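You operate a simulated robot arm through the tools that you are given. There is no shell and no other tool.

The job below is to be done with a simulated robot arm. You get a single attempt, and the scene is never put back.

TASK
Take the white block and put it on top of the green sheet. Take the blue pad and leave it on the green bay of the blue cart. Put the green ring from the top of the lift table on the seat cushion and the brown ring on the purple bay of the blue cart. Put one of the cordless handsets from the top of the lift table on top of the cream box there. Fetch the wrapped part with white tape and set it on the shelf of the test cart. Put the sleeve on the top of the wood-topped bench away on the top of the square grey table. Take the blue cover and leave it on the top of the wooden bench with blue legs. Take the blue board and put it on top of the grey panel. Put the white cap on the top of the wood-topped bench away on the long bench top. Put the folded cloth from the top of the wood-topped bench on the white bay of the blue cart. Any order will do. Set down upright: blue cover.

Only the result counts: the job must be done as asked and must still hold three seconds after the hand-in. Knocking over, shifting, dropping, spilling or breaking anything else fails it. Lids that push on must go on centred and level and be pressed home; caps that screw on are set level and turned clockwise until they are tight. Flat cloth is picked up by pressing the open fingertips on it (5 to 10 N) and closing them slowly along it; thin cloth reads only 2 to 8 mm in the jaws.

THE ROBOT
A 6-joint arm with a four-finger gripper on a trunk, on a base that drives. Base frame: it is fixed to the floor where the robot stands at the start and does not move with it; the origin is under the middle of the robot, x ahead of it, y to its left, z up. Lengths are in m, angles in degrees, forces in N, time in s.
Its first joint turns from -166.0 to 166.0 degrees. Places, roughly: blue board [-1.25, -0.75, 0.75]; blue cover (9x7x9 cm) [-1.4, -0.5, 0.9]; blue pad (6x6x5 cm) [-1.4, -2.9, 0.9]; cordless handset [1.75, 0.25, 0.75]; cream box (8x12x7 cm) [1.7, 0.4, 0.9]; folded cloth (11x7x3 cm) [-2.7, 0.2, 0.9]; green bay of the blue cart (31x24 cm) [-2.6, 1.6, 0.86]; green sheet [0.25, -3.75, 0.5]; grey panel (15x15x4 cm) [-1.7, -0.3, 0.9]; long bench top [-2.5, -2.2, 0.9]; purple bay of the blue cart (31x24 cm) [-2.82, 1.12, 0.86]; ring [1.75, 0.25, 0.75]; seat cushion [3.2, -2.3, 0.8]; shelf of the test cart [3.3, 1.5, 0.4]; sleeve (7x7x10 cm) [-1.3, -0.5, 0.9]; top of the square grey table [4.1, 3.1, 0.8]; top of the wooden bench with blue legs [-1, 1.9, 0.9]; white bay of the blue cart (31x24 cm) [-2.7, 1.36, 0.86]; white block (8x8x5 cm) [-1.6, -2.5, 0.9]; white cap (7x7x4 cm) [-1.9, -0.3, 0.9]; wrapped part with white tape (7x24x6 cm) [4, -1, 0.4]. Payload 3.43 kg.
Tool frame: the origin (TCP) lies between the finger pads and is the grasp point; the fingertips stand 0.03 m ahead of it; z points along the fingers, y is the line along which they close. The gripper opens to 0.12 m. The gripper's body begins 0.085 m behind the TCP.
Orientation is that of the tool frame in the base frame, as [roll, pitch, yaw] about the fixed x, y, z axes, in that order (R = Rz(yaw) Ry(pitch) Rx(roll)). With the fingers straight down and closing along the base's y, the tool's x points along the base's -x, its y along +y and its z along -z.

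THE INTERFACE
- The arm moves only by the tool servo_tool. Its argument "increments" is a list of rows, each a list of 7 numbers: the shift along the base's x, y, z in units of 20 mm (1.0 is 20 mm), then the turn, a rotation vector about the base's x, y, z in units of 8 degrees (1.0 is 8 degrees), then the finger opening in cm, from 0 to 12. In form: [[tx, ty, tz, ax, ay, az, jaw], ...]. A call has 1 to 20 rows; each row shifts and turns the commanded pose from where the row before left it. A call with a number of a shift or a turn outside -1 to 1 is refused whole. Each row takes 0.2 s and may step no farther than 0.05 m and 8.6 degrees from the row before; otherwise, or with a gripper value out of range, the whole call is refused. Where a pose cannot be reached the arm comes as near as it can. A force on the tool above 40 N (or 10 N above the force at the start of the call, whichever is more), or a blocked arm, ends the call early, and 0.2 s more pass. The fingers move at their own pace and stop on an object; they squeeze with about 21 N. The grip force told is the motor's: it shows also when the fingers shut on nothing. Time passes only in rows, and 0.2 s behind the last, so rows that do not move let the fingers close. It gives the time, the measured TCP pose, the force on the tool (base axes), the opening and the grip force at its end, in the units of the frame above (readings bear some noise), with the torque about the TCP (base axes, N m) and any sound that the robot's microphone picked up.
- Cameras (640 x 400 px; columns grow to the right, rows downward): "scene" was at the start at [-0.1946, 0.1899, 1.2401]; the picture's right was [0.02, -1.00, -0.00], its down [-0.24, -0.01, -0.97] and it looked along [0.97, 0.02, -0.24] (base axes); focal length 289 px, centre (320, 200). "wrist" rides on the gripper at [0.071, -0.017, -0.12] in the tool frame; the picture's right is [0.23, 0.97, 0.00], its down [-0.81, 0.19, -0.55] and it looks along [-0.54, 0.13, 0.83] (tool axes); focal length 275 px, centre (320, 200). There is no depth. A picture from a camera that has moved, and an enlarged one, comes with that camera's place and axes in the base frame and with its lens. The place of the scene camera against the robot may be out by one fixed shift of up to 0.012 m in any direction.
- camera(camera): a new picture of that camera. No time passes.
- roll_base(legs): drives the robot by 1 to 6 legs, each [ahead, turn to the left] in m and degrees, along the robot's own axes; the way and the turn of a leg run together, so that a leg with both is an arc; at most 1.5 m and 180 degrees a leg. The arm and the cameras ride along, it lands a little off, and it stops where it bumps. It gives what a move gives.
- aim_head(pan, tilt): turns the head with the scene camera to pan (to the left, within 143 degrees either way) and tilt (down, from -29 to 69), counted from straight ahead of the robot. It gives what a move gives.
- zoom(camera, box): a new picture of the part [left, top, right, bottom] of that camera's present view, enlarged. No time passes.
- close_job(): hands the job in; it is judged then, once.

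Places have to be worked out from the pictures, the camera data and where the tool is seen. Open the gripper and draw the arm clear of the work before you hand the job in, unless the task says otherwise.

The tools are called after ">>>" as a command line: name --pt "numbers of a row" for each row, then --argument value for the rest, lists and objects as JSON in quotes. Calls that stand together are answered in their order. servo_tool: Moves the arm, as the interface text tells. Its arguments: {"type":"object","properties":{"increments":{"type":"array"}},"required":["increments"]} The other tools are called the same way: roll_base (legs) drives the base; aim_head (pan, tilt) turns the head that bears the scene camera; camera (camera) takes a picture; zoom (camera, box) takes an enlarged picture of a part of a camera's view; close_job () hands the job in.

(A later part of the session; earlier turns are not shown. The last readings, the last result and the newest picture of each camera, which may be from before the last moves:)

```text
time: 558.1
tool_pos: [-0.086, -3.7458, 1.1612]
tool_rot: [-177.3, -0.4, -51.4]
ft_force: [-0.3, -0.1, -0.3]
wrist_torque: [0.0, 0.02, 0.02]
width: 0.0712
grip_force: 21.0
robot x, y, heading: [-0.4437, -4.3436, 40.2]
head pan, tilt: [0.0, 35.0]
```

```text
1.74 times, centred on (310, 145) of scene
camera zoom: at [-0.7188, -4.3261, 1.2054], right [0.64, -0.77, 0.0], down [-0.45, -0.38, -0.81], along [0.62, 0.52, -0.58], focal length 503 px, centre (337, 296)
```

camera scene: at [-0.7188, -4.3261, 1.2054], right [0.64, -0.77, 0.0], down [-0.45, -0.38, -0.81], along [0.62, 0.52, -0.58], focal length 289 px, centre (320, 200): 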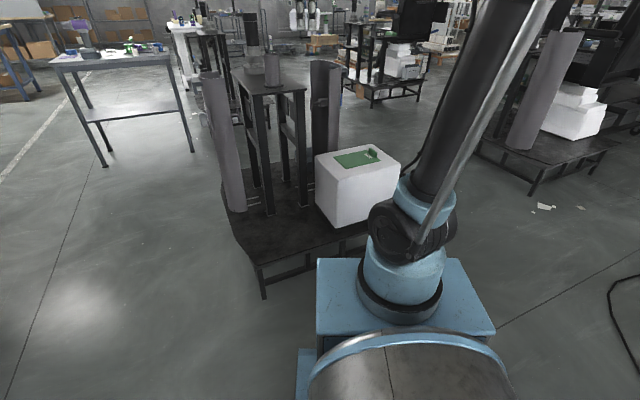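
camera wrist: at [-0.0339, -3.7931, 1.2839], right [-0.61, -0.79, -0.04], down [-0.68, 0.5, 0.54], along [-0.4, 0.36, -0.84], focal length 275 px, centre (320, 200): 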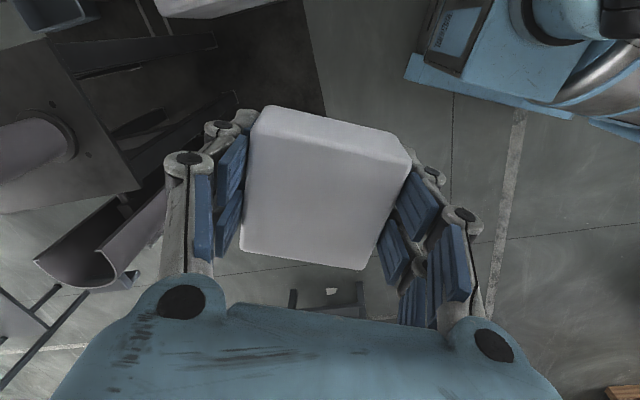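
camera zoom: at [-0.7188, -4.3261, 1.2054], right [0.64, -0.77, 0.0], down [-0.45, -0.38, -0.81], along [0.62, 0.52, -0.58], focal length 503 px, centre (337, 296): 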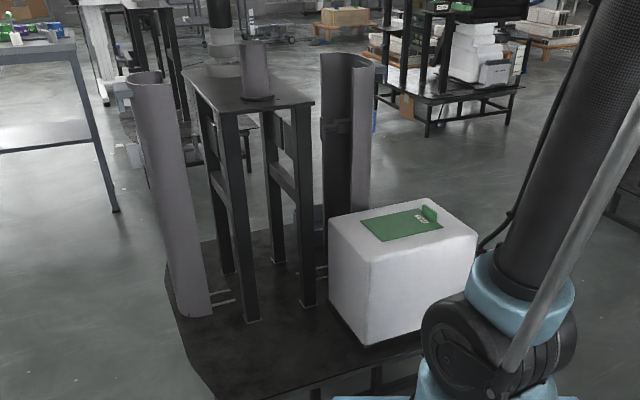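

The tall parts stand well away (0.28 m or more). I move the block over the sheet, turning it in line with the sheet and levelling the tool.

>>> servo_tool --pt "0.987 0.171 0 0 0 0.178 5" --pt "0.987 0.171 0 0 0 0.178 5" --pt "0.987 0.171 0 0 0 0.178 5" --pt "0.987 0.171 0 0 0 0.178 5" --pt "0.987 0.171 0 0 0 0.178 5" --pt "0.987 0.171 0 0 0 0.178 5" --pt "0.987 0.171 0 0 0 0.178 5" --pt "0.987 0.171 0 0 0 0.178 5" --pt "0.987 0.171 0 0 0 0.178 5" --pt "0.987 0.171 0 0 0 0.178 5" --pt "0.987 0.171 0 0 0 0.178 5" --pt "0.987 0.171 0 0 0 0.178 5" --pt "0.987 0.171 0 0 0 0.178 5" --pt "0.987 0.171 0 0 0 0.178 5" --pt "0.987 0.171 0 0 0 0.178 5" --pt "0.987 0.171 0 0 0 0.178 5" --pt "0.987 0.171 0 0 0 0.178 5" --pt "0.987 0.171 0 -0.165 0.075 0.178 5" --pt "0.987 0.171 0 -0.165 0.075 0.178 5"

>>> camera --camera "wrist"

>>> camera --camera "scene"

```text
time: 562.1
tool_pos: [0.2889, -3.6805, 1.1606]
tool_rot: [179.8, -0.4, -24.3]
ft_force: [-0.6, -0.7, 0.3]
wrist_torque: [0.06, -0.01, 0.02]
width: 0.0713
grip_force: 21.2
robot x, y, heading: [-0.4434, -4.3358, 39.9]
head pan, tilt: [0.0, 35.0]
```

```text
taken
camera wrist: at [0.3588, -3.6941, 1.2831], right [-0.19, -0.98, 0.0], down [-0.82, 0.16, 0.55], along [-0.54, 0.1, -0.84], focal length 275 px, centre (320, 200)
```

wrist: 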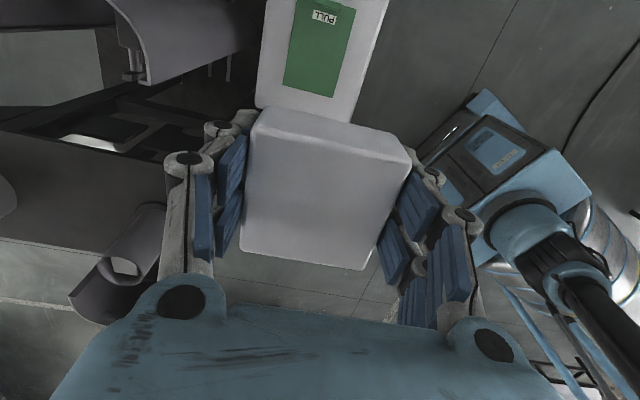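

```text
taken
camera scene: at [-0.719, -4.3262, 1.2053], right [0.64, -0.77, 0.0], down [-0.45, -0.38, -0.81], along [0.62, 0.52, -0.58], focal length 289 px, centre (320, 200)
```

scene: 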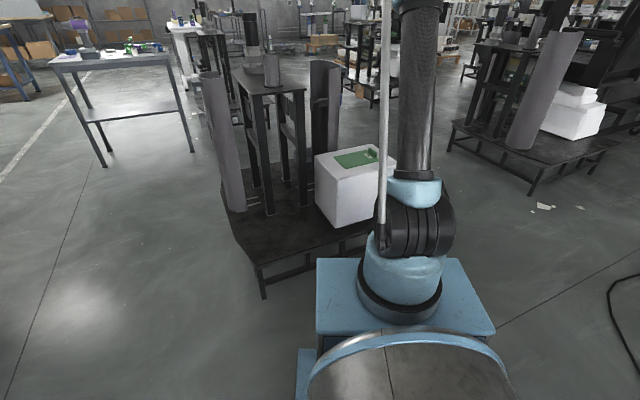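

The sheet ("PULL" label, tab at its east end) lies as computed; the block's target keeps it fully on the sheet and off the tab. I descend.

>>> servo_tool --pt "0 0 -1 0 0 0 5" --pt "0 0 -1 0 0 0 5" --pt "0 0 -1 0 0 0 5" --pt "0 0 -1 0 0 0 5" --pt "0 0 -1 0 0 0 5" --pt "0 0 -1 0 0 0 5" --pt "0 0 -1 0 0 0 5" --pt "0 0 -1 0 0 0 5" --pt "0 0 -1 0 0 0 5" --pt "0 0 -1 0 0 0 5" --pt "0 0 -1 0 0 0 5" --pt "0 0 -1 0 0 0 5" --pt "0 0 -1 0 0 0 5" --pt "0 0 -1 0 0 0 5" --pt "0 0 -1 0 0 0 5" --pt "0 0 -1 0 0 0 5" --pt "0 0 -1 0 0 0 5" --pt "0 0 -1 0 0 0 5" --pt "0 0 -1 0 0 0 5" --pt "0 0 -1 0 0 0 5"

>>> camera --camera "wrist"

>>> zoom --camera "scene" --box '[290, 90, 430, 230]'

```text
time: 566.4
tool_pos: [0.2858, -3.6804, 0.7606]
tool_rot: [179.9, -0.3, -24.3]
ft_force: [0.7, -0.6, -1.4]
wrist_torque: [-0.01, -0.02, -0.02]
width: 0.071
grip_force: 21.4
robot x, y, heading: [-0.4426, -4.3365, 39.9]
head pan, tilt: [0.0, 35.0]
```

```text
taken
camera wrist: at [0.358, -3.6931, 0.8826], right [-0.19, -0.98, 0.01], down [-0.82, 0.16, 0.55], along [-0.54, 0.1, -0.84], focal length 275 px, centre (320, 200)
```

wrist: 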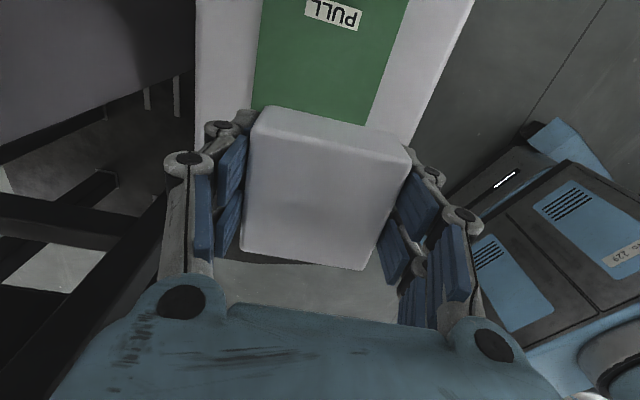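

```text
2.86 times, centred on (360, 160) of scene
camera zoom: at [-0.7187, -4.326, 1.2054], right [0.64, -0.77, 0.0], down [-0.45, -0.38, -0.81], along [0.62, 0.52, -0.58], focal length 827 px, centre (206, 314)
```

zoom: 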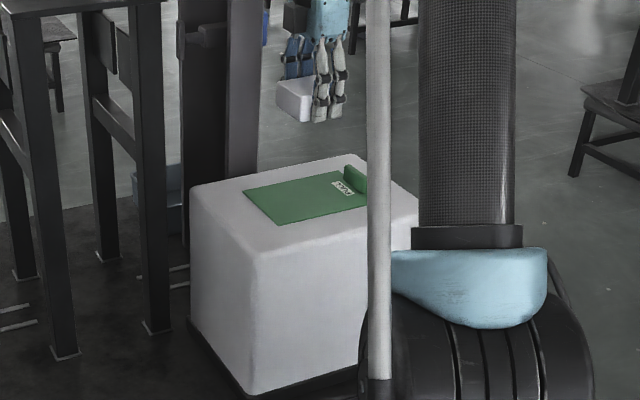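

The block is centred over the sheet. I continue down, slowly at the end.

>>> servo_tool --pt "0 0 -1 0 0 0 5" --pt "0 0 -1 0 0 0 5" --pt "0 0 -1 0 0 0 5" --pt "0 0 -1 0 0 0 5" --pt "0 0 -0.7 0 0 0 5" --pt "0 0 -0.5 0 0 0 5" --pt "0 0 -0.3 0 0 0 5"

>>> camera --camera "wrist"

>>> zoom --camera "scene" --box '[310, 110, 410, 190]'

```text
time: 568.0
tool_pos: [0.2873, -3.6809, 0.6518]
tool_rot: [179.8, -0.4, -24.3]
ft_force: [0.3, -0.3, -1.0]
wrist_torque: [-0.01, -0.04, 0.03]
width: 0.0711
grip_force: 20.9
robot x, y, heading: [-0.4458, -4.3345, 40.0]
head pan, tilt: [0.0, 35.0]
```

```text
taken
camera wrist: at [0.3583, -3.6941, 0.7731], right [-0.19, -0.98, 0.01], down [-0.82, 0.16, 0.55], along [-0.54, 0.1, -0.84], focal length 275 px, centre (320, 200)
```

wrist: 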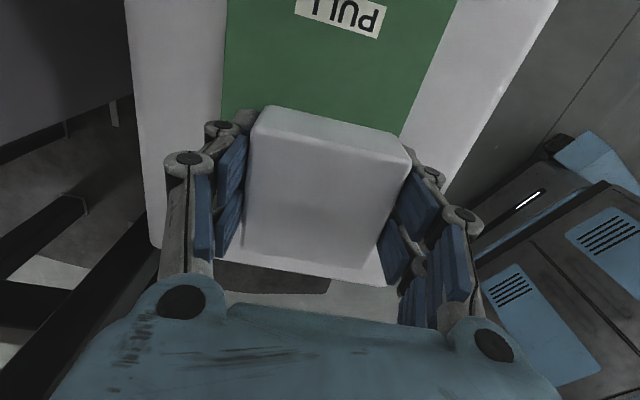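

```text
5.00 times, centred on (360, 150) of scene
camera zoom: at [-0.7186, -4.326, 1.2054], right [0.64, -0.77, 0.0], down [-0.45, -0.38, -0.81], along [0.62, 0.52, -0.58], focal length 1447 px, centre (120, 450)
```

zoom: 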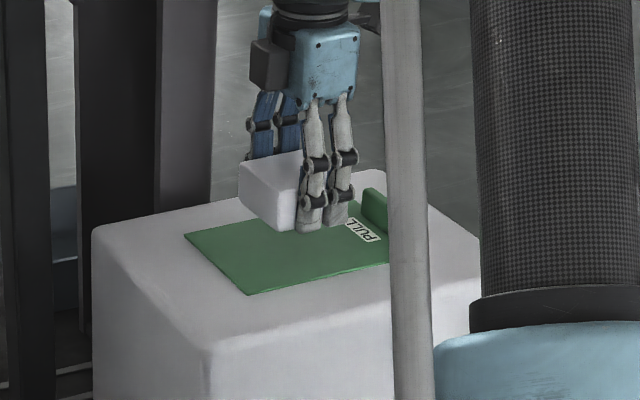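

>>> servo_tool --pt "0 0 -0.4 0 0 0 5" --pt "0 0 -0.3 0 0 0 5" --pt "0 0 -0.2 0 0 0 5" --pt "0 0 -0.15 0 0 0 5"

```text
time: 569.0
tool_pos: [0.287, -3.681, 0.63]
tool_rot: [179.8, -0.4, -24.2]
ft_force: [0.4, -0.8, -0.3]
wrist_torque: [0.05, 0.01, -0.03]
width: 0.0713
grip_force: 21.2
robot x, y, heading: [-0.447, -4.3392, 40.1]
head pan, tilt: [0.0, 35.0]
```

>>> servo_tool --pt "0 0 -0.12 0 0 0 5" --pt "0 0 -0.12 0 0 0 5" --pt "0 0 -0.1 0 0 0 5" --pt "0 0 -0.1 0 0 0 5"

```text
time: 570.0
tool_pos: [0.2862, -3.6796, 0.6212]
tool_rot: [179.8, -0.4, -24.3]
ft_force: [-0.4, -0.5, -0.4]
wrist_torque: [-0.01, -0.02, -0.01]
width: 0.0712
grip_force: 20.9
robot x, y, heading: [-0.446, -4.3383, 40.1]
head pan, tilt: [0.0, 35.0]
```

>>> servo_tool --pt "0 0 -0.1 0 0 0 5" --pt "0 0 -0.1 0 0 0 5" --pt "0 0 -0.1 0 0 0 5"

>>> zoom --camera "scene" --box '[310, 110, 410, 190]'

```text
time: 570.8
tool_pos: [0.2878, -3.6805, 0.6155]
tool_rot: [179.8, -0.3, -24.3]
ft_force: [-0.1, -0.3, -1.5]
wrist_torque: [0.04, -0.02, -0.02]
width: 0.0712
grip_force: 21.3
robot x, y, heading: [-0.4465, -4.3353, 40.1]
head pan, tilt: [0.0, 35.0]
```

```text
5.00 times, centred on (360, 150) of scene
camera zoom: at [-0.7186, -4.326, 1.2054], right [0.64, -0.77, 0.0], down [-0.45, -0.38, -0.81], along [0.62, 0.52, -0.58], focal length 1447 px, centre (120, 450)
```

zoom: 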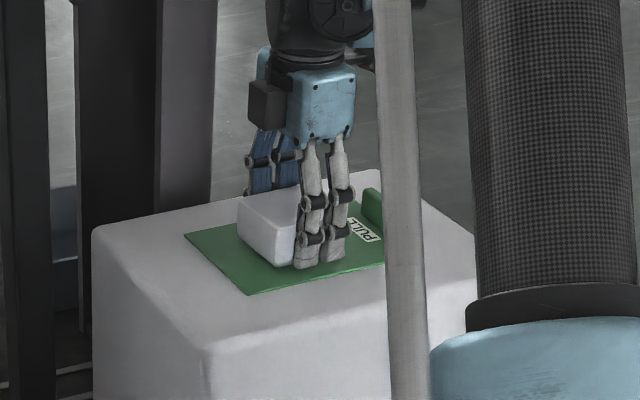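

The block is almost down on the sheet, well inside it. A few millimetres more.

>>> servo_tool --pt "0 0 -0.1 0 0 0 5" --pt "0 0 -0.1 0 0 0 5" --pt "0 0 -0.1 0 0 0 5"

```text
time: 571.5
tool_pos: [0.2875, -3.6828, 0.6095]
tool_rot: [179.8, -0.4, -24.3]
ft_force: [1.9, 1.0, 14.8]
wrist_torque: [0.05, -0.03, 0.0]
width: 0.0716
grip_force: 21.2
robot x, y, heading: [-0.4466, -4.3397, 40.0]
head pan, tilt: [0.0, 35.0]
```

Contact (15 N, no torque). I open and rise.

>>> servo_tool --pt "0 0 0.03 0 0 0 7.3" --pt "0 0 0 0 0 0 8.5" --pt "0 0 0 0 0 0 9.5" --pt "0 0 0.3 0 0 0 9.5" --pt "0 0 1 0 0 0 9.5" --pt "0 0 1 0 0 0 9.5" --pt "0 0 1 0 0 0 9.5" --pt "0 0 1 0 0 0 12" --pt "0 0 1 0 0 0 12" --pt "0 0 1 0 0 0 12" --pt "0 0 1 0 0 0 12" --pt "0 0 1 0 0 0 12" --pt "0 0 1 0 0 0 12" --pt "0 0 1 0 0 0 12" --pt "0 0 1 0 0 0 12" --pt "0 0 1 0 0 0 12" --pt "0 0 1 0 0 0 12" --pt "0 0 1 0 0 0 12" --pt "0 0 1 0 0 0 12"

>>> camera --camera "wrist"

>>> zoom --camera "scene" --box '[300, 110, 420, 200]'

```text
time: 575.5
tool_pos: [0.2872, -3.6805, 0.9155]
tool_rot: [179.8, -0.5, -24.2]
ft_force: [-0.1, -0.1, 0.5]
wrist_torque: [0.0, -0.02, -0.01]
width: 0.12
grip_force: 0.0
robot x, y, heading: [-0.4458, -4.3374, 39.9]
head pan, tilt: [0.0, 35.0]
```

```text
taken
camera wrist: at [0.3581, -3.6934, 1.0373], right [-0.19, -0.98, 0.01], down [-0.82, 0.16, 0.55], along [-0.54, 0.1, -0.84], focal length 275 px, centre (320, 200)
```

wrist: 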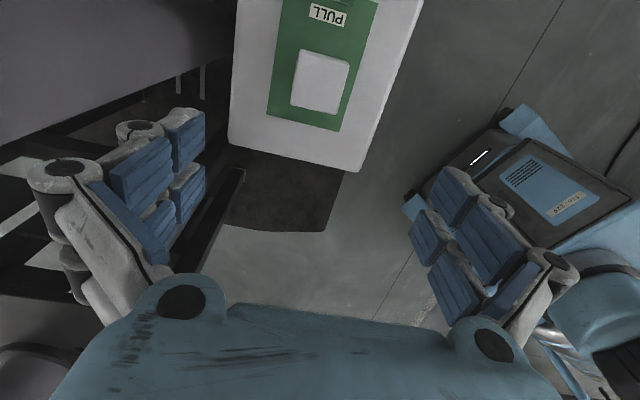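

```text
4.44 times, centred on (360, 155) of scene
camera zoom: at [-0.7186, -4.3259, 1.2054], right [0.64, -0.77, 0.0], down [-0.45, -0.38, -0.81], along [0.62, 0.52, -0.58], focal length 1286 px, centre (142, 400)
```

zoom: 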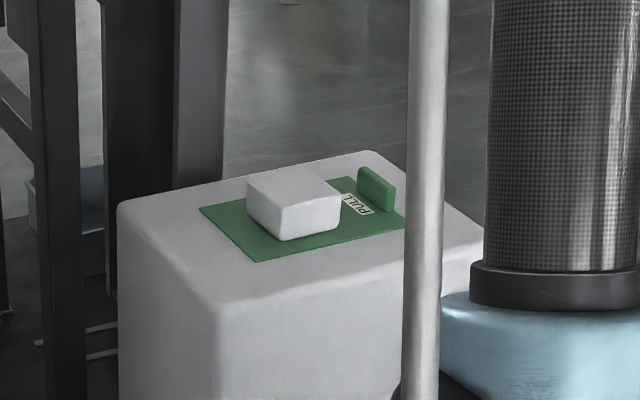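

The block rests on the green sheet. Now the blue pad at the rear east end of the long bench, about (-1.375, -2.90). I raise and retract the arm and drive back the way I came.

>>> servo_tool --pt "0 0 1 0 0 0 12" --pt "0 0 1 0 0 0 12" --pt "-0.8 -0.85 1 0 0 0 12" --pt "-0.8 -0.85 1 0 0 0 12" --pt "-0.8 -0.85 1 0 0 0 12" --pt "-0.8 -0.85 1 0 0 0 12" --pt "-0.8 -0.85 1 0 0 0 12" --pt "-0.8 -0.85 1 0 0 0 12" --pt "-0.8 -0.85 1 0 0 0 12" --pt "-0.8 -0.85 1 0 0 0 12" --pt "-0.8 -0.85 1 0 0 0 12" --pt "-0.8 -0.85 1 0 0 0 12" --pt "-0.8 -0.85 1 0 0 0 12" --pt "-0.8 -0.85 1 0 0 0 12"

>>> roll_base --legs '[[0, 82], [0.48, 0], [0, -36], [0.75, 0], [0.73, 0], [0, 27]]'

```text
time: 578.5
tool_pos: [0.0972, -3.884, 1.1951]
tool_rot: [179.8, -0.5, -24.3]
ft_force: [0.2, 0.4, 0.0]
wrist_torque: [0.0, 0.02, 0.01]
width: 0.1202
grip_force: 0.1
robot x, y, heading: [-0.4465, -4.335, 39.8]
head pan, tilt: [0.0, 35.0]
```

```text
time: 596.1
tool_pos: [-0.8592, -1.7912, 1.1951]
tool_rot: [179.9, -0.3, 48.6]
ft_force: [0.1, -0.6, 0.4]
wrist_torque: [0.01, -0.02, 0.01]
width: 0.1198
grip_force: 0.0
robot x, y, heading: [-0.5853, -2.4408, 112.8]
head pan, tilt: [0.0, 35.0]
```

>>> roll_base --legs '[[0, 1.6], [0.706, 0], [0, 131], [0.1, 0]]'

>>> aim_head --pan 0 --tilt 30

>>> camera --camera "scene"

>>> camera --camera "wrist"

```text
time: 607.4
tool_pos: [-1.1981, -2.5179, 1.2027]
tool_rot: [-179.6, -0.7, -178.6]
ft_force: [0.0, -0.8, 0.2]
wrist_torque: [0.01, 0.05, -0.01]
width: 0.1202
grip_force: 0.1
robot x, y, heading: [-0.925, -1.8806, -114.0]
head pan, tilt: [0.0, 35.0]
```

```text
time: 608.1
tool_pos: [-1.1925, -2.5044, 1.2104]
tool_rot: [-179.1, -1.0, -178.7]
ft_force: [-0.2, 0.4, 0.1]
wrist_torque: [0.0, 0.0, 0.04]
width: 0.1198
grip_force: 0.0
robot x, y, heading: [-0.9231, -1.8825, -114.2]
head pan, tilt: [0.0, 30.0]
```

```text
taken
camera scene: at [-0.6638, -1.7768, 1.2131], right [-0.91, 0.41, 0.0], down [0.21, 0.47, -0.86], along [-0.35, -0.78, -0.51], focal length 289 px, centre (320, 200)
```

scene: 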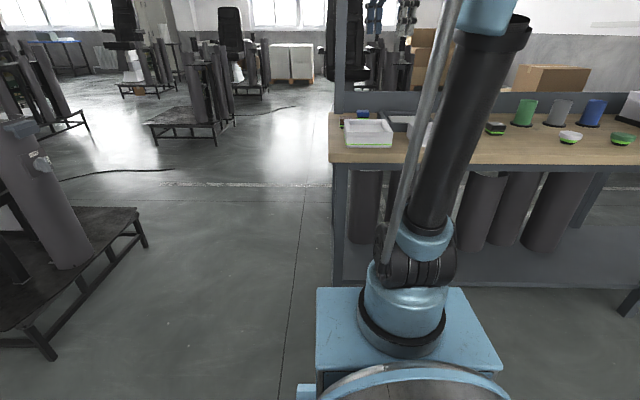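

```text
taken
camera wrist: at [-1.262, -2.52, 1.3343], right [-0.25, 0.97, -0.01], down [0.81, 0.22, 0.54], along [0.52, 0.13, -0.84], focal length 275 px, centre (320, 200)
```

wrist: 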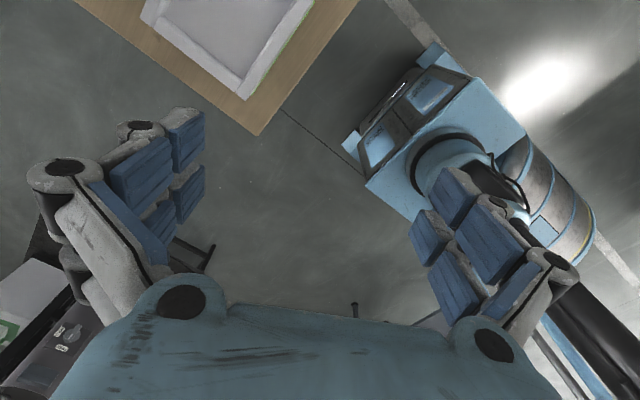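

The pad is behind the white tray, at about (-1.375, -2.90). I extend the arm over there to look from above.

>>> servo_tool --pt "-0.48 -0.95 -0.5 0 0 0 12" --pt "-0.48 -0.95 -0.5 0 0 0 12" --pt "-0.48 -0.95 -0.5 0 0 0 12" --pt "-0.48 -0.95 -0.5 0 0 0 12" --pt "-0.48 -0.95 -0.5 0 0 0 12" --pt "-0.48 -0.95 -0.5 0 0 0 12" --pt "-0.48 -0.95 -0.5 0 0 0 12" --pt "-0.48 -0.95 -0.5 0 0 0 12" --pt "-0.48 -0.95 -0.5 0 0 0 12" --pt "-0.48 -0.95 -0.5 0 0 0 12" --pt "-0.48 -0.95 -0.5 0 0 0 12" --pt "-0.48 -0.95 -0.3 0 0 0 12" --pt "-0.48 -0.95 -0.3 0 0 0 12" --pt "-0.48 -0.95 -0.3 0 0 0 12" --pt "-0.48 -0.95 -0.3 0 0 0 12"

>>> camera --camera "wrist"

>>> zoom --camera "scene" --box '[320, 60, 480, 160]'

```text
time: 611.3
tool_pos: [-1.3355, -2.7891, 1.079]
tool_rot: [-178.9, -1.0, -178.6]
ft_force: [0.4, 0.5, 0.4]
wrist_torque: [-0.05, 0.01, -0.01]
width: 0.12
grip_force: 0.0
robot x, y, heading: [-0.9269, -1.8814, -114.1]
head pan, tilt: [0.0, 30.0]
```

```text
taken
camera wrist: at [-1.405, -2.8048, 1.2017], right [-0.25, 0.97, -0.01], down [0.81, 0.22, 0.54], along [0.52, 0.12, -0.84], focal length 275 px, centre (320, 200)
```

wrist: 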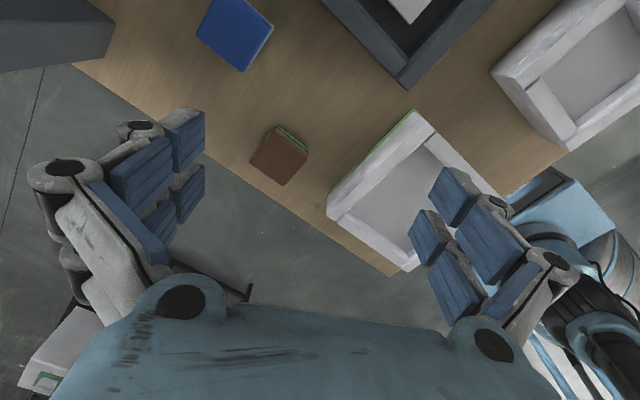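

```text
4.00 times, centred on (400, 110) of scene
camera zoom: at [-0.6637, -1.7764, 1.2131], right [-0.91, 0.41, 0.0], down [0.21, 0.47, -0.86], along [-0.35, -0.78, -0.51], focal length 1158 px, centre (0, 560)
```

zoom: 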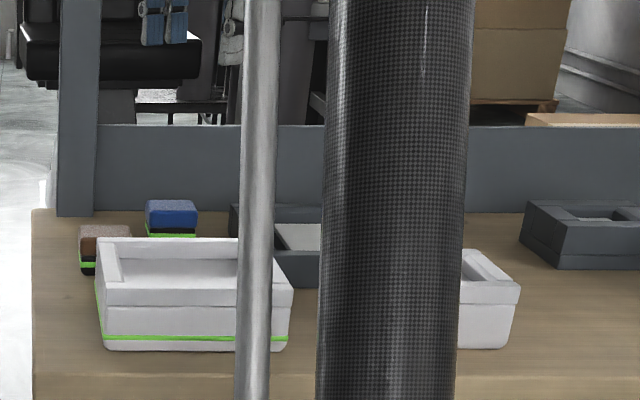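

From above the blue pad's centre is (-1.377, -2.889), edges along -26° and 64°, with about 5 cm to the dark tray. I align the jaws to close along 64° and go down closer.

>>> servo_tool --pt "-0.354 -0.84 -0.6 0.07 -0.06 -0.55 12" --pt "-0.354 -0.84 -0.6 0.07 -0.06 -0.55 12" --pt "-0.354 -0.84 -0.6 0 0 -0.58 12" --pt "-0.354 -0.84 -0.6 0 0 -0.58 12" --pt "-0.354 -0.84 -0.6 0 0 -0.58 11" --pt "-0.354 -0.84 -0.6 0 0 -0.58 10"

>>> camera --camera "wrist"

```text
time: 612.7
tool_pos: [-1.3781, -2.8877, 1.0037]
tool_rot: [179.9, -0.1, 154.0]
ft_force: [1.0, 0.5, 0.6]
wrist_torque: [-0.03, -0.02, -0.01]
width: 0.0998
grip_force: 0.1
robot x, y, heading: [-0.9235, -1.8818, -114.1]
head pan, tilt: [0.0, 30.0]
```

```text
taken
camera wrist: at [-1.4509, -2.8724, 1.1263], right [0.22, 0.98, 0.0], down [0.81, -0.18, 0.55], along [0.54, -0.12, -0.83], focal length 275 px, centre (320, 200)
```

wrist: 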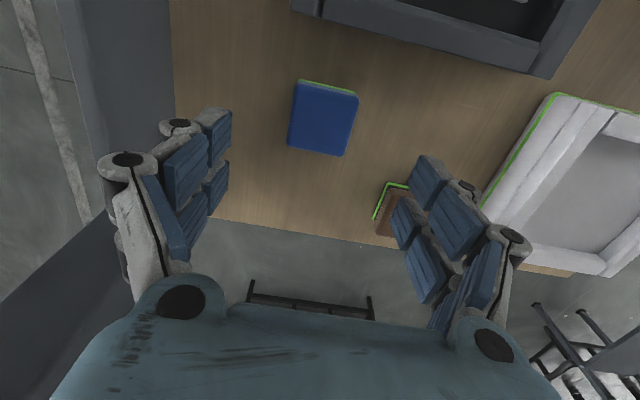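

Aligned within 2 mm, with clear space on both sides. I lower and grip the pad.

>>> servo_tool --pt "0 0 -1 0 0 0 9" --pt "0 0 -1 0 0 0 9" --pt "0 0 -1 0 0 0 9" --pt "0 0 -1 0 0 0 9" --pt "0 0 -1 0 0 0 9" --pt "0 0 -0.4 0 0 0 9" --pt "0 0 -0.3 0 0 0 9"

>>> camera --camera "wrist"

```text
time: 614.3
tool_pos: [-1.3778, -2.8891, 0.8894]
tool_rot: [179.9, -0.1, 154.1]
ft_force: [-0.1, -0.1, 0.3]
wrist_torque: [0.01, 0.0, -0.01]
width: 0.0898
grip_force: 0.1
robot x, y, heading: [-0.9241, -1.8846, -114.2]
head pan, tilt: [0.0, 30.0]
```

```text
taken
camera wrist: at [-1.45, -2.8728, 1.0114], right [0.22, 0.98, 0.0], down [0.81, -0.18, 0.55], along [0.54, -0.12, -0.83], focal length 275 px, centre (320, 200)
```

wrist: 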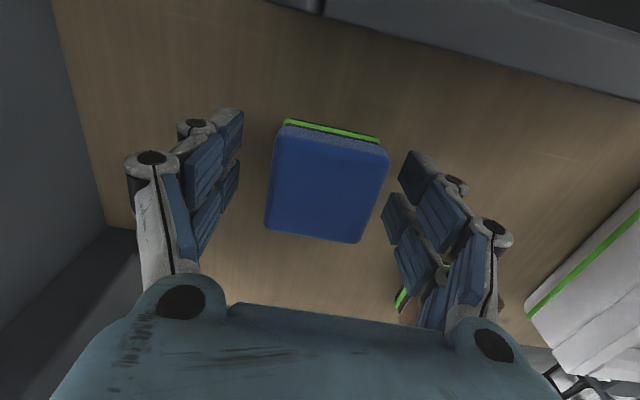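

>>> servo_tool --pt "0 0 0 0 0 0 8" --pt "0 0 0 0 0 0 7" --pt "0 0 0 0 0 0 6" --pt "0 0 0 0 0 0 5" --pt "0 0 0 0 0 0 4" --pt "0 0 0 0 0 0 4" --pt "0 0 0.3 0 0 0 4" --pt "0 0 0.6 0 0 0 4" --pt "0 0 1 0 0 0 4" --pt "0 0 1 0 0 0 4" --pt "0 0 1 0 0 0 4" --pt "0 0 1 0 0 0 4"

>>> camera --camera "wrist"

```text
time: 616.9
tool_pos: [-1.3775, -2.8878, 0.9897]
tool_rot: [179.8, -0.1, 154.2]
ft_force: [-0.8, 0.6, 0.1]
wrist_torque: [0.03, -0.02, -0.02]
width: 0.0524
grip_force: 20.7
robot x, y, heading: [-0.9216, -1.881, -114.4]
head pan, tilt: [0.0, 30.0]
```

```text
taken
camera wrist: at [-1.4506, -2.8726, 1.1108], right [0.22, 0.98, 0.0], down [0.81, -0.18, 0.55], along [0.54, -0.12, -0.83], focal length 275 px, centre (320, 200)
```

wrist: 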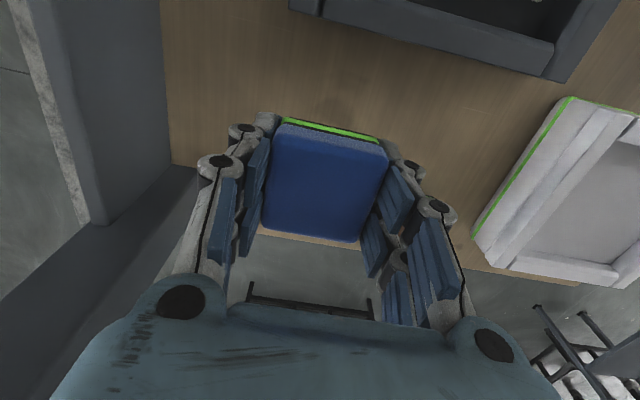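

The blue pad is held. I raise it clear of the trays, draw in the arm and start back around the bench to the blue cart.

>>> servo_tool --pt "0 0.2 1 0 0 0 4" --pt "0 0.3 1 0 0 0 4" --pt "0.2 0.5 1 0 0 0 4" --pt "0.44 0.975 0.5 0 0 0 4" --pt "0.44 0.975 0.5 0 0 0 4" --pt "0.44 0.975 0.5 0 0 0 4" --pt "0.44 0.975 0.5 0 0 0 4" --pt "0.44 0.975 0.5 0 0 0 4" --pt "0.44 0.975 0.5 0 0 0 4" --pt "0.44 0.975 0.5 0 0 0 4" --pt "0.44 0.975 0.5 0 0 0 4" --pt "0.44 0.975 0.5 0 0 0 4" --pt "0.44 0.975 0.5 0 0 0 4" --pt "0.44 0.975 0 0 0 0 4" --pt "0.44 0.975 0 0 0 0 4" --pt "0.44 0.975 0 0 0 0 4" --pt "0.44 0.975 0 0 0 0 4" --pt "0.44 0.975 0 0 0 0 4" --pt "0.44 0.975 0 0 0 0 4"

>>> camera --camera "wrist"

>>> roll_base --legs '[[0, -173.5], [0.978, 0], [0, 1.5], [1.146, 0]]'

```text
time: 620.9
tool_pos: [-1.2346, -2.5573, 1.1476]
tool_rot: [179.9, 0.0, 154.1]
ft_force: [0.0, -0.8, -1.1]
wrist_torque: [0.02, -0.03, 0.0]
width: 0.0522
grip_force: 20.9
robot x, y, heading: [-0.9263, -1.8781, -114.3]
head pan, tilt: [0.0, 30.0]
```

```text
taken
camera wrist: at [-1.3063, -2.5413, 1.269], right [0.22, 0.98, 0.0], down [0.81, -0.18, 0.55], along [0.54, -0.12, -0.83], focal length 275 px, centre (320, 200)
```

wrist: 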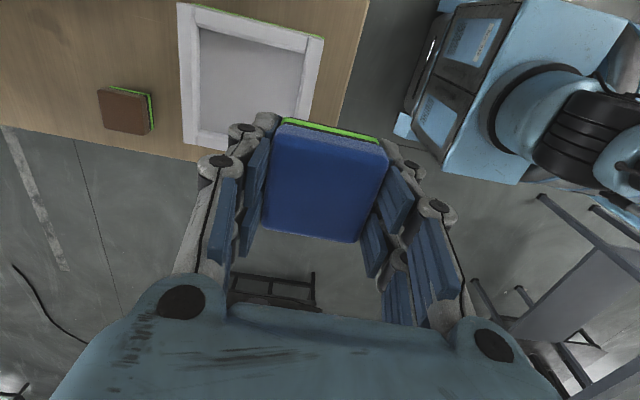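

```text
time: 639.9
tool_pos: [-0.1083, 0.8502, 1.1483]
tool_rot: [-180.0, -0.1, -18.0]
ft_force: [0.3, 0.7, -0.2]
wrist_torque: [0.02, -0.03, 0.0]
width: 0.0524
grip_force: 21.2
robot x, y, heading: [-0.3221, 0.1344, 74.0]
head pan, tilt: [0.0, 30.0]
```

The brown pad beside it stayed in place. I go on through the corridor to the blue cart.

>>> roll_base --legs '[[0, 77], [0.85, 0], [0.84, 0], [0, 6]]'

>>> aim_head --pan 0 --tilt 35

>>> camera --camera "scene"

>>> camera --camera "wrist"

```text
time: 653.1
tool_pos: [-2.4717, 1.3102, 1.1561]
tool_rot: [-179.4, -0.2, 64.2]
ft_force: [1.3, -0.8, -0.1]
wrist_torque: [-0.01, 0.0, 0.0]
width: 0.0521
grip_force: 21.4
robot x, y, heading: [-1.8086, 1.0068, 155.9]
head pan, tilt: [0.0, 30.0]
```

```text
time: 653.7
tool_pos: [-2.4581, 1.3028, 1.1645]
tool_rot: [-178.7, 0.1, 64.3]
ft_force: [0.5, 0.1, -0.2]
wrist_torque: [-0.02, 0.01, 0.02]
width: 0.0521
grip_force: 20.9
robot x, y, heading: [-1.8085, 1.0052, 155.9]
head pan, tilt: [0.0, 35.0]
```

```text
taken
camera scene: at [-1.693, 0.7488, 1.2054], right [0.41, 0.91, 0.0], down [0.53, -0.24, -0.81], along [-0.74, 0.33, -0.58], focal length 289 px, centre (320, 200)
```

scene: 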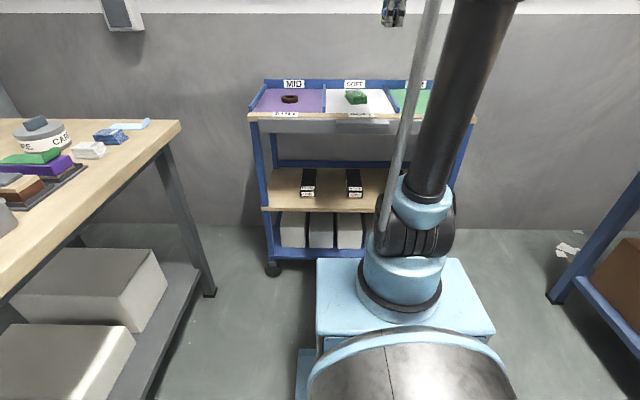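

```text
taken
camera wrist: at [-2.4415, 1.3744, 1.2869], right [0.98, -0.22, -0.02], down [-0.17, -0.82, 0.55], along [-0.14, -0.53, -0.84], focal length 275 px, centre (320, 200)
```

wrist: 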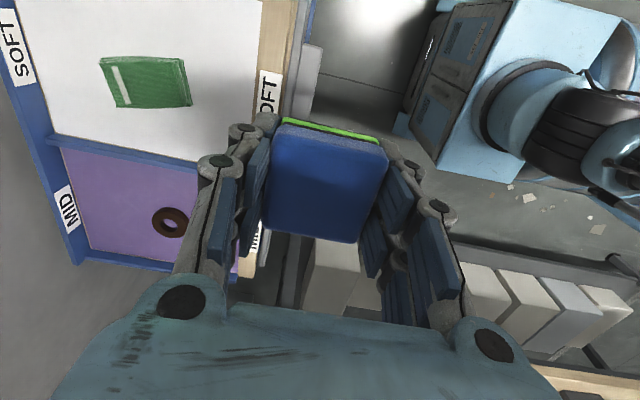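

The ring and cloth lie in their bays. I carry the pad over the green bay at (-2.60, 1.60).

>>> servo_tool --pt "-0.473 0.99 -0.2 -0.005 -0.0105 0 4" --pt "-0.473 0.99 -0.2 -0.005 -0.0105 0 4" --pt "-0.473 0.99 -0.2 -0.005 -0.0105 0 4" --pt "-0.473 0.99 -0.2 -0.005 -0.0105 0 4" --pt "-0.473 0.99 -0.2 -0.005 -0.0105 0 4" --pt "-0.473 0.99 -0.2 -0.005 -0.0105 0 4" --pt "-0.473 0.99 -0.2 -0.005 -0.0105 0 4" --pt "-0.473 0.99 -0.2 -0.005 -0.0105 0 4" --pt "-0.473 0.99 -0.2 -0.005 -0.0105 0 4" --pt "-0.473 0.99 -0.2 -0.005 -0.0105 0 4" --pt "-0.473 0.99 -0.2 -0.005 -0.0105 0 4" --pt "-0.473 0.99 -0.2 -0.005 -0.0105 0 4" --pt "-0.473 0.99 -0.2 -0.005 -0.0105 0 4" --pt "-0.473 0.99 -0.2 -0.005 -0.0105 0 4" --pt "-0.473 0.99 -0.2 -0.005 -0.0105 0 4"

>>> camera --camera "wrist"

>>> aim_head --pan 15 --tilt 30

>>> camera --camera "scene"

```text
time: 656.9
tool_pos: [-2.6005, 1.6006, 1.1059]
tool_rot: [179.8, -0.1, 64.2]
ft_force: [0.5, 0.2, 1.1]
wrist_torque: [0.05, 0.04, -0.02]
width: 0.0524
grip_force: 20.3
robot x, y, heading: [-1.8068, 1.0072, 155.9]
head pan, tilt: [0.0, 35.0]
```

```text
taken
camera wrist: at [-2.5863, 1.672, 1.2271], right [0.98, -0.22, 0.0], down [-0.18, -0.81, 0.55], along [-0.12, -0.54, -0.83], focal length 275 px, centre (320, 200)
```

wrist: 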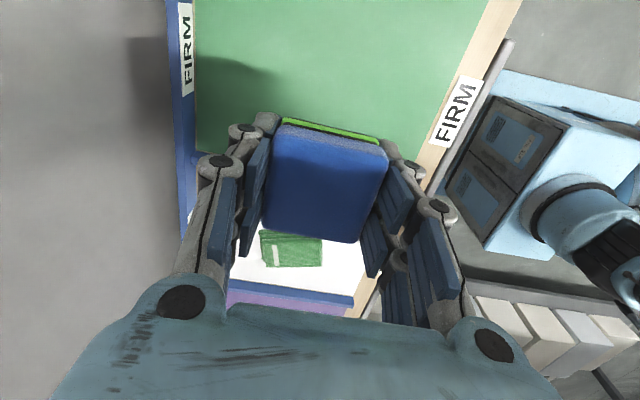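

```text
time: 657.7
tool_pos: [-2.6007, 1.6006, 1.1061]
tool_rot: [179.9, 0.1, 64.3]
ft_force: [-0.5, -0.6, -0.5]
wrist_torque: [0.0, 0.01, -0.01]
width: 0.0521
grip_force: 20.9
robot x, y, heading: [-1.8059, 1.0082, 155.8]
head pan, tilt: [15.0, 30.0]
```

```text
taken
camera scene: at [-1.702, 0.7273, 1.2132], right [0.16, 0.99, 0.0], down [0.5, -0.08, -0.86], along [-0.85, 0.13, -0.51], focal length 289 px, centre (320, 200)
```

scene: 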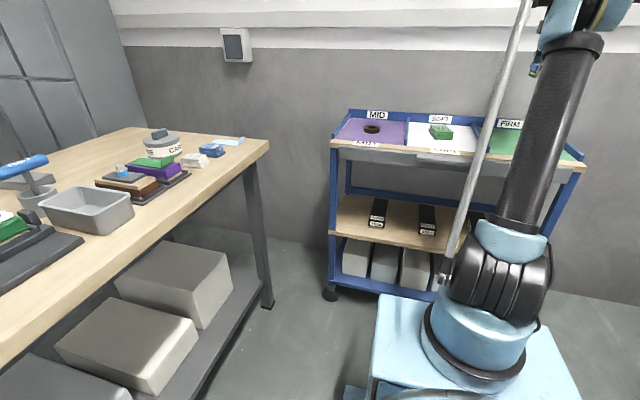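

The pad is over the middle of the green bay. I lower it to contact.

>>> servo_tool --pt "0 0 -1 0 0 0 4" --pt "0 0 -1 0 0 0 4" --pt "0 0 -1 0 0 0 4" --pt "0 0 -1 0 0 0 4" --pt "0 0 -1 0 0 0 4" --pt "0 0 -1 0 0 0 4" --pt "0 0 -1 0 0 0 4" --pt "0 0 -1 0 0 0 4" --pt "0 0 -1 0 0 0 4" --pt "0 0 -0.5 0 0 0 4" --pt "0 0 -0.3 0 0 0 4" --pt "0 0 -0.15 0 0 0 4"

```text
time: 660.3
tool_pos: [-2.6018, 1.6013, 0.9043]
tool_rot: [179.9, 0.0, 64.1]
ft_force: [0.0, -0.5, -0.7]
wrist_torque: [0.0, -0.03, -0.02]
width: 0.0523
grip_force: 21.1
robot x, y, heading: [-1.8079, 1.0064, 156.0]
head pan, tilt: [15.0, 30.0]
```

>>> servo_tool --pt "0 0 -0.12 0 0 0 4" --pt "0 0 -0.1 0 0 0 4" --pt "0 0 -0.1 0 0 0 4" --pt "0 0 -0.1 0 0 0 4"

```text
time: 661.3
tool_pos: [-2.6006, 1.6004, 0.8968]
tool_rot: [179.9, 0.0, 64.1]
ft_force: [0.8, 1.0, -0.6]
wrist_torque: [0.0, 0.01, 0.0]
width: 0.0522
grip_force: 21.3
robot x, y, heading: [-1.8106, 1.0107, 156.0]
head pan, tilt: [15.0, 30.0]
```

>>> servo_tool --pt "0 0 -0.1 0 0 0 4" --pt "0 0 -0.08 0 0 0 4" --pt "0 0 -0.08 0 0 0 4"

```text
time: 662.1
tool_pos: [-2.6013, 1.6004, 0.8915]
tool_rot: [179.9, 0.0, 64.1]
ft_force: [0.3, -0.4, 0.7]
wrist_torque: [0.02, -0.04, 0.06]
width: 0.0523
grip_force: 20.9
robot x, y, heading: [-1.8092, 1.0081, 155.6]
head pan, tilt: [15.0, 30.0]
```

>>> servo_tool --pt "0 0 -0.08 0 0 0 4" --pt "0 0 -0.08 0 0 0 4" --pt "0 0 -0.08 0 0 0 4"

```text
time: 662.9
tool_pos: [-2.6013, 1.6001, 0.8892]
tool_rot: [180.0, -0.1, 64.2]
ft_force: [-6.5, 1.9, 25.3]
wrist_torque: [0.12, 0.15, 0.0]
width: 0.0526
grip_force: 21.2
robot x, y, heading: [-1.8093, 1.0101, 155.8]
head pan, tilt: [15.0, 30.0]
```

Contact (25 N). I open and rise.

>>> servo_tool --pt "0 0 0.05 0 0 0 5.5" --pt "0 0 0 0 0 0 7" --pt "0 0 0 0 0 0 8.5" --pt "0 0 0.2 0 0 0 8.5" --pt "0 0 1 0 0 0 8.5" --pt "0 0 1 0 0 0 8.5" --pt "0 0 1 0 0 0 10" --pt "0 0 1 0 0 0 12" --pt "0 0 1 0 0 0 12" --pt "0 0 1 0 0 0 12" --pt "0 0 1 0 0 0 12" --pt "0 0 1 0 0 0 12" --pt "0 0 1 0 0 0 12" --pt "0 0 1 0 0 0 12" --pt "0 0 1 0 0 0 12" --pt "0 0 1 0 0 0 12"

>>> camera --camera "wrist"

```text
time: 666.3
tool_pos: [-2.6015, 1.6001, 1.1329]
tool_rot: [180.0, 0.0, 64.2]
ft_force: [-0.6, 0.1, 0.5]
wrist_torque: [0.03, 0.03, 0.0]
width: 0.12
grip_force: 0.0
robot x, y, heading: [-1.8097, 1.0072, 155.9]
head pan, tilt: [15.0, 30.0]
```

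```text
taken
camera wrist: at [-2.586, 1.6717, 1.254], right [0.98, -0.22, 0.0], down [-0.18, -0.81, 0.55], along [-0.12, -0.54, -0.83], focal length 275 px, centre (320, 200)
```

wrist: 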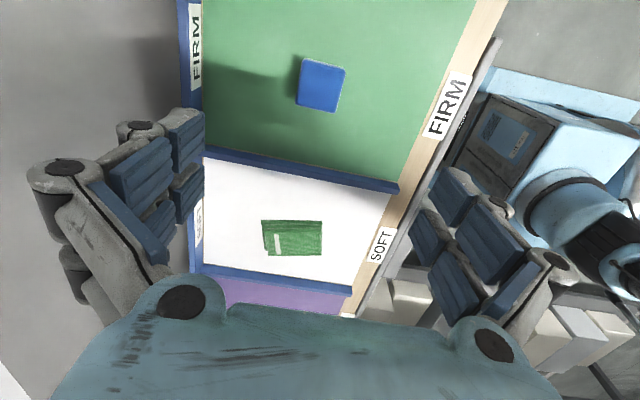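

The pad lies in the green bay. Last job: the grey sleeve at about (-1.26, -0.495). I retract and drive back to the east part of the wood-topped bench.

>>> servo_tool --pt "0.45 -1 0.3 0 0 0 12" --pt "0.45 -1 0.3 0 0 0 12" --pt "0.45 -1 0.3 0 0 0 12" --pt "0.45 -1 0.3 0 0 0 12" --pt "0.45 -1 0.3 0 0 0 12" --pt "0.45 -1 0.3 0 0 0 12" --pt "0.45 -1 0.3 0 0 0 12" --pt "0.45 -1 0.3 0 0 0 12" --pt "0.45 -1 0.3 0 0 0 12" --pt "0.45 -1 0.3 0 0 0 12" --pt "0.45 -1 0.3 0 0 0 12" --pt "0.45 -1 0.3 0 0 0 12" --pt "0.45 -1 0.3 0 0 0 12" --pt "0.45 -1 0.3 0 0 0 12" --pt "0.45 -1 0.3 0 0 0 12"

>>> roll_base --legs '[[0, 177.4], [0.9, 0], [0, -86.5], [0.1, 0]]'

>>> aim_head --pan 10 --tilt 35

>>> camera --camera "scene"

>>> camera --camera "wrist"

```text
time: 669.5
tool_pos: [-2.4671, 1.3021, 1.2241]
tool_rot: [179.9, 0.0, 64.1]
ft_force: [-0.4, 0.5, -0.3]
wrist_torque: [0.0, -0.05, -0.01]
width: 0.1197
grip_force: 0.0
robot x, y, heading: [-1.8081, 1.0075, 155.9]
head pan, tilt: [15.0, 30.0]
```

```text
time: 687.5
tool_pos: [-1.2921, -0.1234, 1.2231]
tool_rot: [179.9, 0.0, 157.7]
ft_force: [-0.5, -0.8, 0.7]
wrist_torque: [0.0, -0.07, 0.0]
width: 0.1198
grip_force: 0.1
robot x, y, heading: [-1.0332, 0.5486, -110.7]
head pan, tilt: [15.0, 30.0]
```

```text
time: 688.2
tool_pos: [-1.2874, -0.1098, 1.2311]
tool_rot: [-179.4, 0.0, 157.7]
ft_force: [-0.6, -0.3, -0.2]
wrist_torque: [-0.01, 0.0, 0.01]
width: 0.12
grip_force: 0.0
robot x, y, heading: [-1.0283, 0.5482, -110.7]
head pan, tilt: [10.0, 35.0]
```

```text
taken
camera scene: at [-0.7607, 0.6667, 1.2054], right [-0.98, 0.18, 0.0], down [0.11, 0.57, -0.81], along [-0.15, -0.8, -0.58], focal length 289 px, centre (320, 200)
```

scene: 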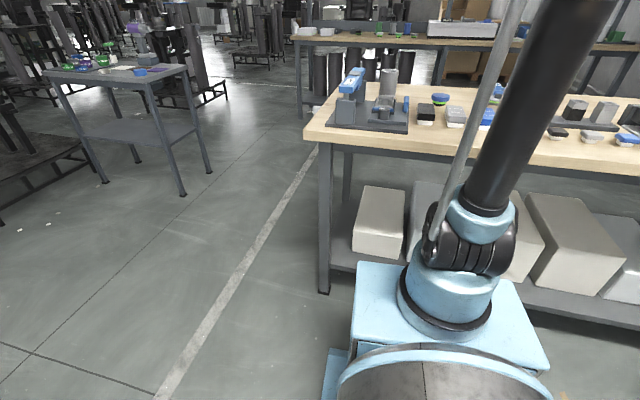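

```text
taken
camera wrist: at [-1.3596, -0.0974, 1.3529], right [0.16, 0.99, -0.01], down [0.83, -0.12, 0.55], along [0.54, -0.09, -0.83], focal length 275 px, centre (320, 200)
```

wrist: 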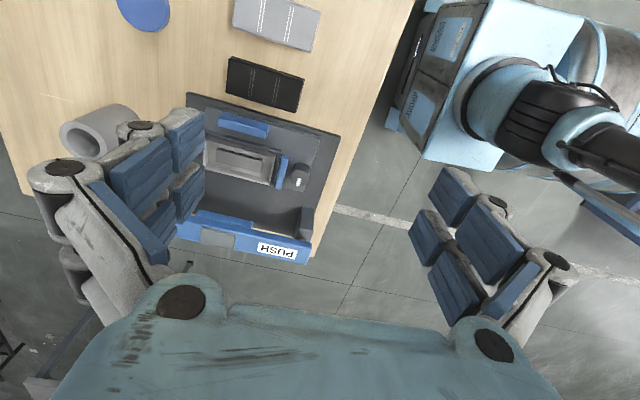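

The sleeve is 0.81 m from the arm axis. I move above it, keeping high over the press.

>>> servo_tool --pt "0.05 -0.975 -0.2 0.01 -0.004 0 12" --pt "0.05 -0.975 -0.2 0.01 -0.004 0 12" --pt "0.05 -0.975 -0.2 0.01 -0.004 0 12" --pt "0.05 -0.975 -0.2 0.01 -0.004 0 12" --pt "0.05 -0.975 -0.2 0.01 -0.004 0 12" --pt "0.05 -0.975 -0.3 0.01 -0.004 0 12" --pt "0.05 -0.975 -0.3 0.01 -0.004 0 12" --pt "0.05 -0.975 -0.3 0 0 0 12" --pt "0.05 -0.975 -0.3 0 0 0 12" --pt "0.05 -0.975 -0.4 0 0 0 12" --pt "0.05 -0.975 -0.5 0 0 0 12" --pt "0.05 -0.975 -0.5 0 0 0 12" --pt "0.05 -0.975 -0.5 0 0 0 12" --pt "0.05 -0.975 -0.6 0 0 0 12" --pt "0.05 -0.975 -0.6 0 0 0 12" --pt "0.05 -0.975 -0.6 0 0 0 12" --pt "0.05 -0.975 -0.6 0 0 0 12" --pt "0.05 -0.975 -0.6 0 0 0 12"

>>> camera --camera "wrist"

>>> zoom --camera "scene" --box '[320, 40, 460, 140]'

```text
time: 692.0
tool_pos: [-1.2698, -0.4614, 1.0908]
tool_rot: [-180.0, 0.0, 157.7]
ft_force: [0.6, 0.3, -0.2]
wrist_torque: [-0.07, -0.02, -0.01]
width: 0.1199
grip_force: 0.0
robot x, y, heading: [-1.033, 0.5474, -110.5]
head pan, tilt: [10.0, 35.0]
```

```text
taken
camera wrist: at [-1.3435, -0.4493, 1.2115], right [0.16, 0.99, 0.0], down [0.82, -0.13, 0.55], along [0.55, -0.09, -0.83], focal length 275 px, centre (320, 200)
```

wrist: 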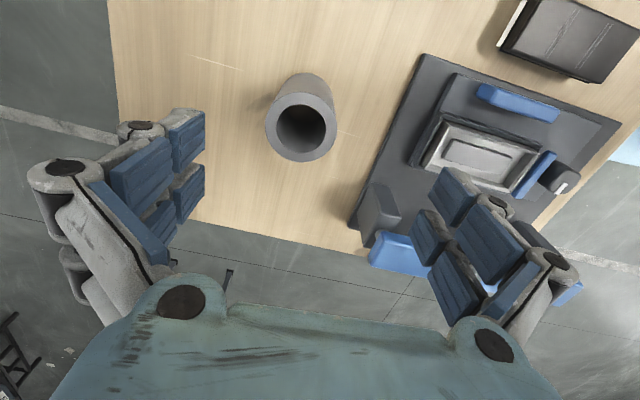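

```text
4.00 times, centred on (390, 90) of scene
camera zoom: at [-0.7605, 0.667, 1.2054], right [-0.98, 0.18, 0.0], down [0.11, 0.57, -0.81], along [-0.15, -0.8, -0.58], focal length 1158 px, centre (40, 640)
```

zoom: 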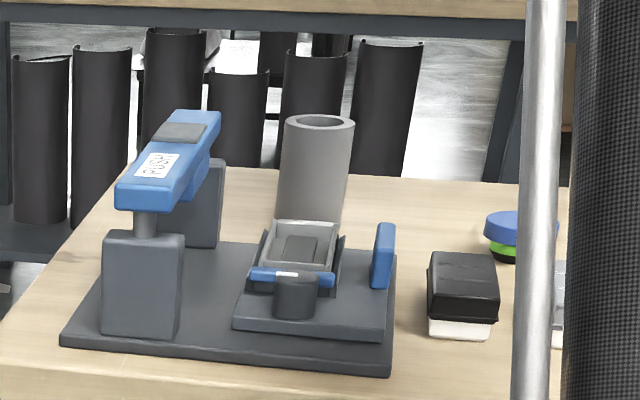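

The sleeve's rim is centred at (-1.256, -0.482), 7 cm across. I align and lower the jaws around it.

>>> servo_tool --pt "0.23 -0.34 -0.9 0 0 0 11" --pt "0.23 -0.34 -0.9 0 0 0 10" --pt "0.23 -0.34 -0.9 0 0 0 10" --pt "0 0 -0.9 0 0 0 10" --pt "0 0 -0.9 0 0 0 10" --pt "0 0 -0.9 0 0 0 10" --pt "0 0 -0.9 0 0 0 10"

>>> camera --camera "wrist"

```text
time: 693.6
tool_pos: [-1.2555, -0.4807, 0.9634]
tool_rot: [179.9, 0.0, 157.7]
ft_force: [-0.7, 0.6, 0.3]
wrist_torque: [-0.01, 0.02, 0.0]
width: 0.0999
grip_force: 0.1
robot x, y, heading: [-1.0308, 0.5481, -110.4]
head pan, tilt: [10.0, 35.0]
```

```text
taken
camera wrist: at [-1.3295, -0.47, 1.0854], right [0.16, 0.99, 0.0], down [0.82, -0.13, 0.55], along [0.55, -0.09, -0.83], focal length 275 px, centre (320, 200)
```

wrist: 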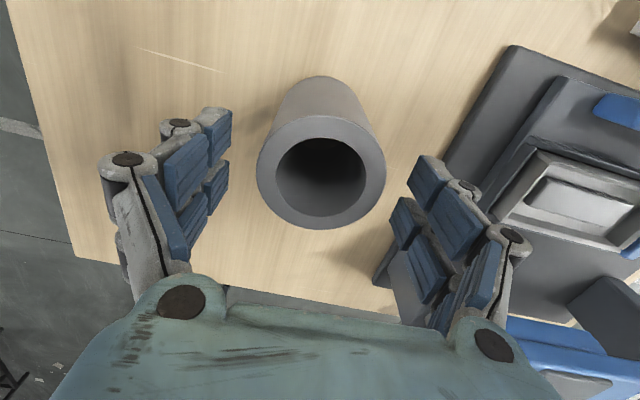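

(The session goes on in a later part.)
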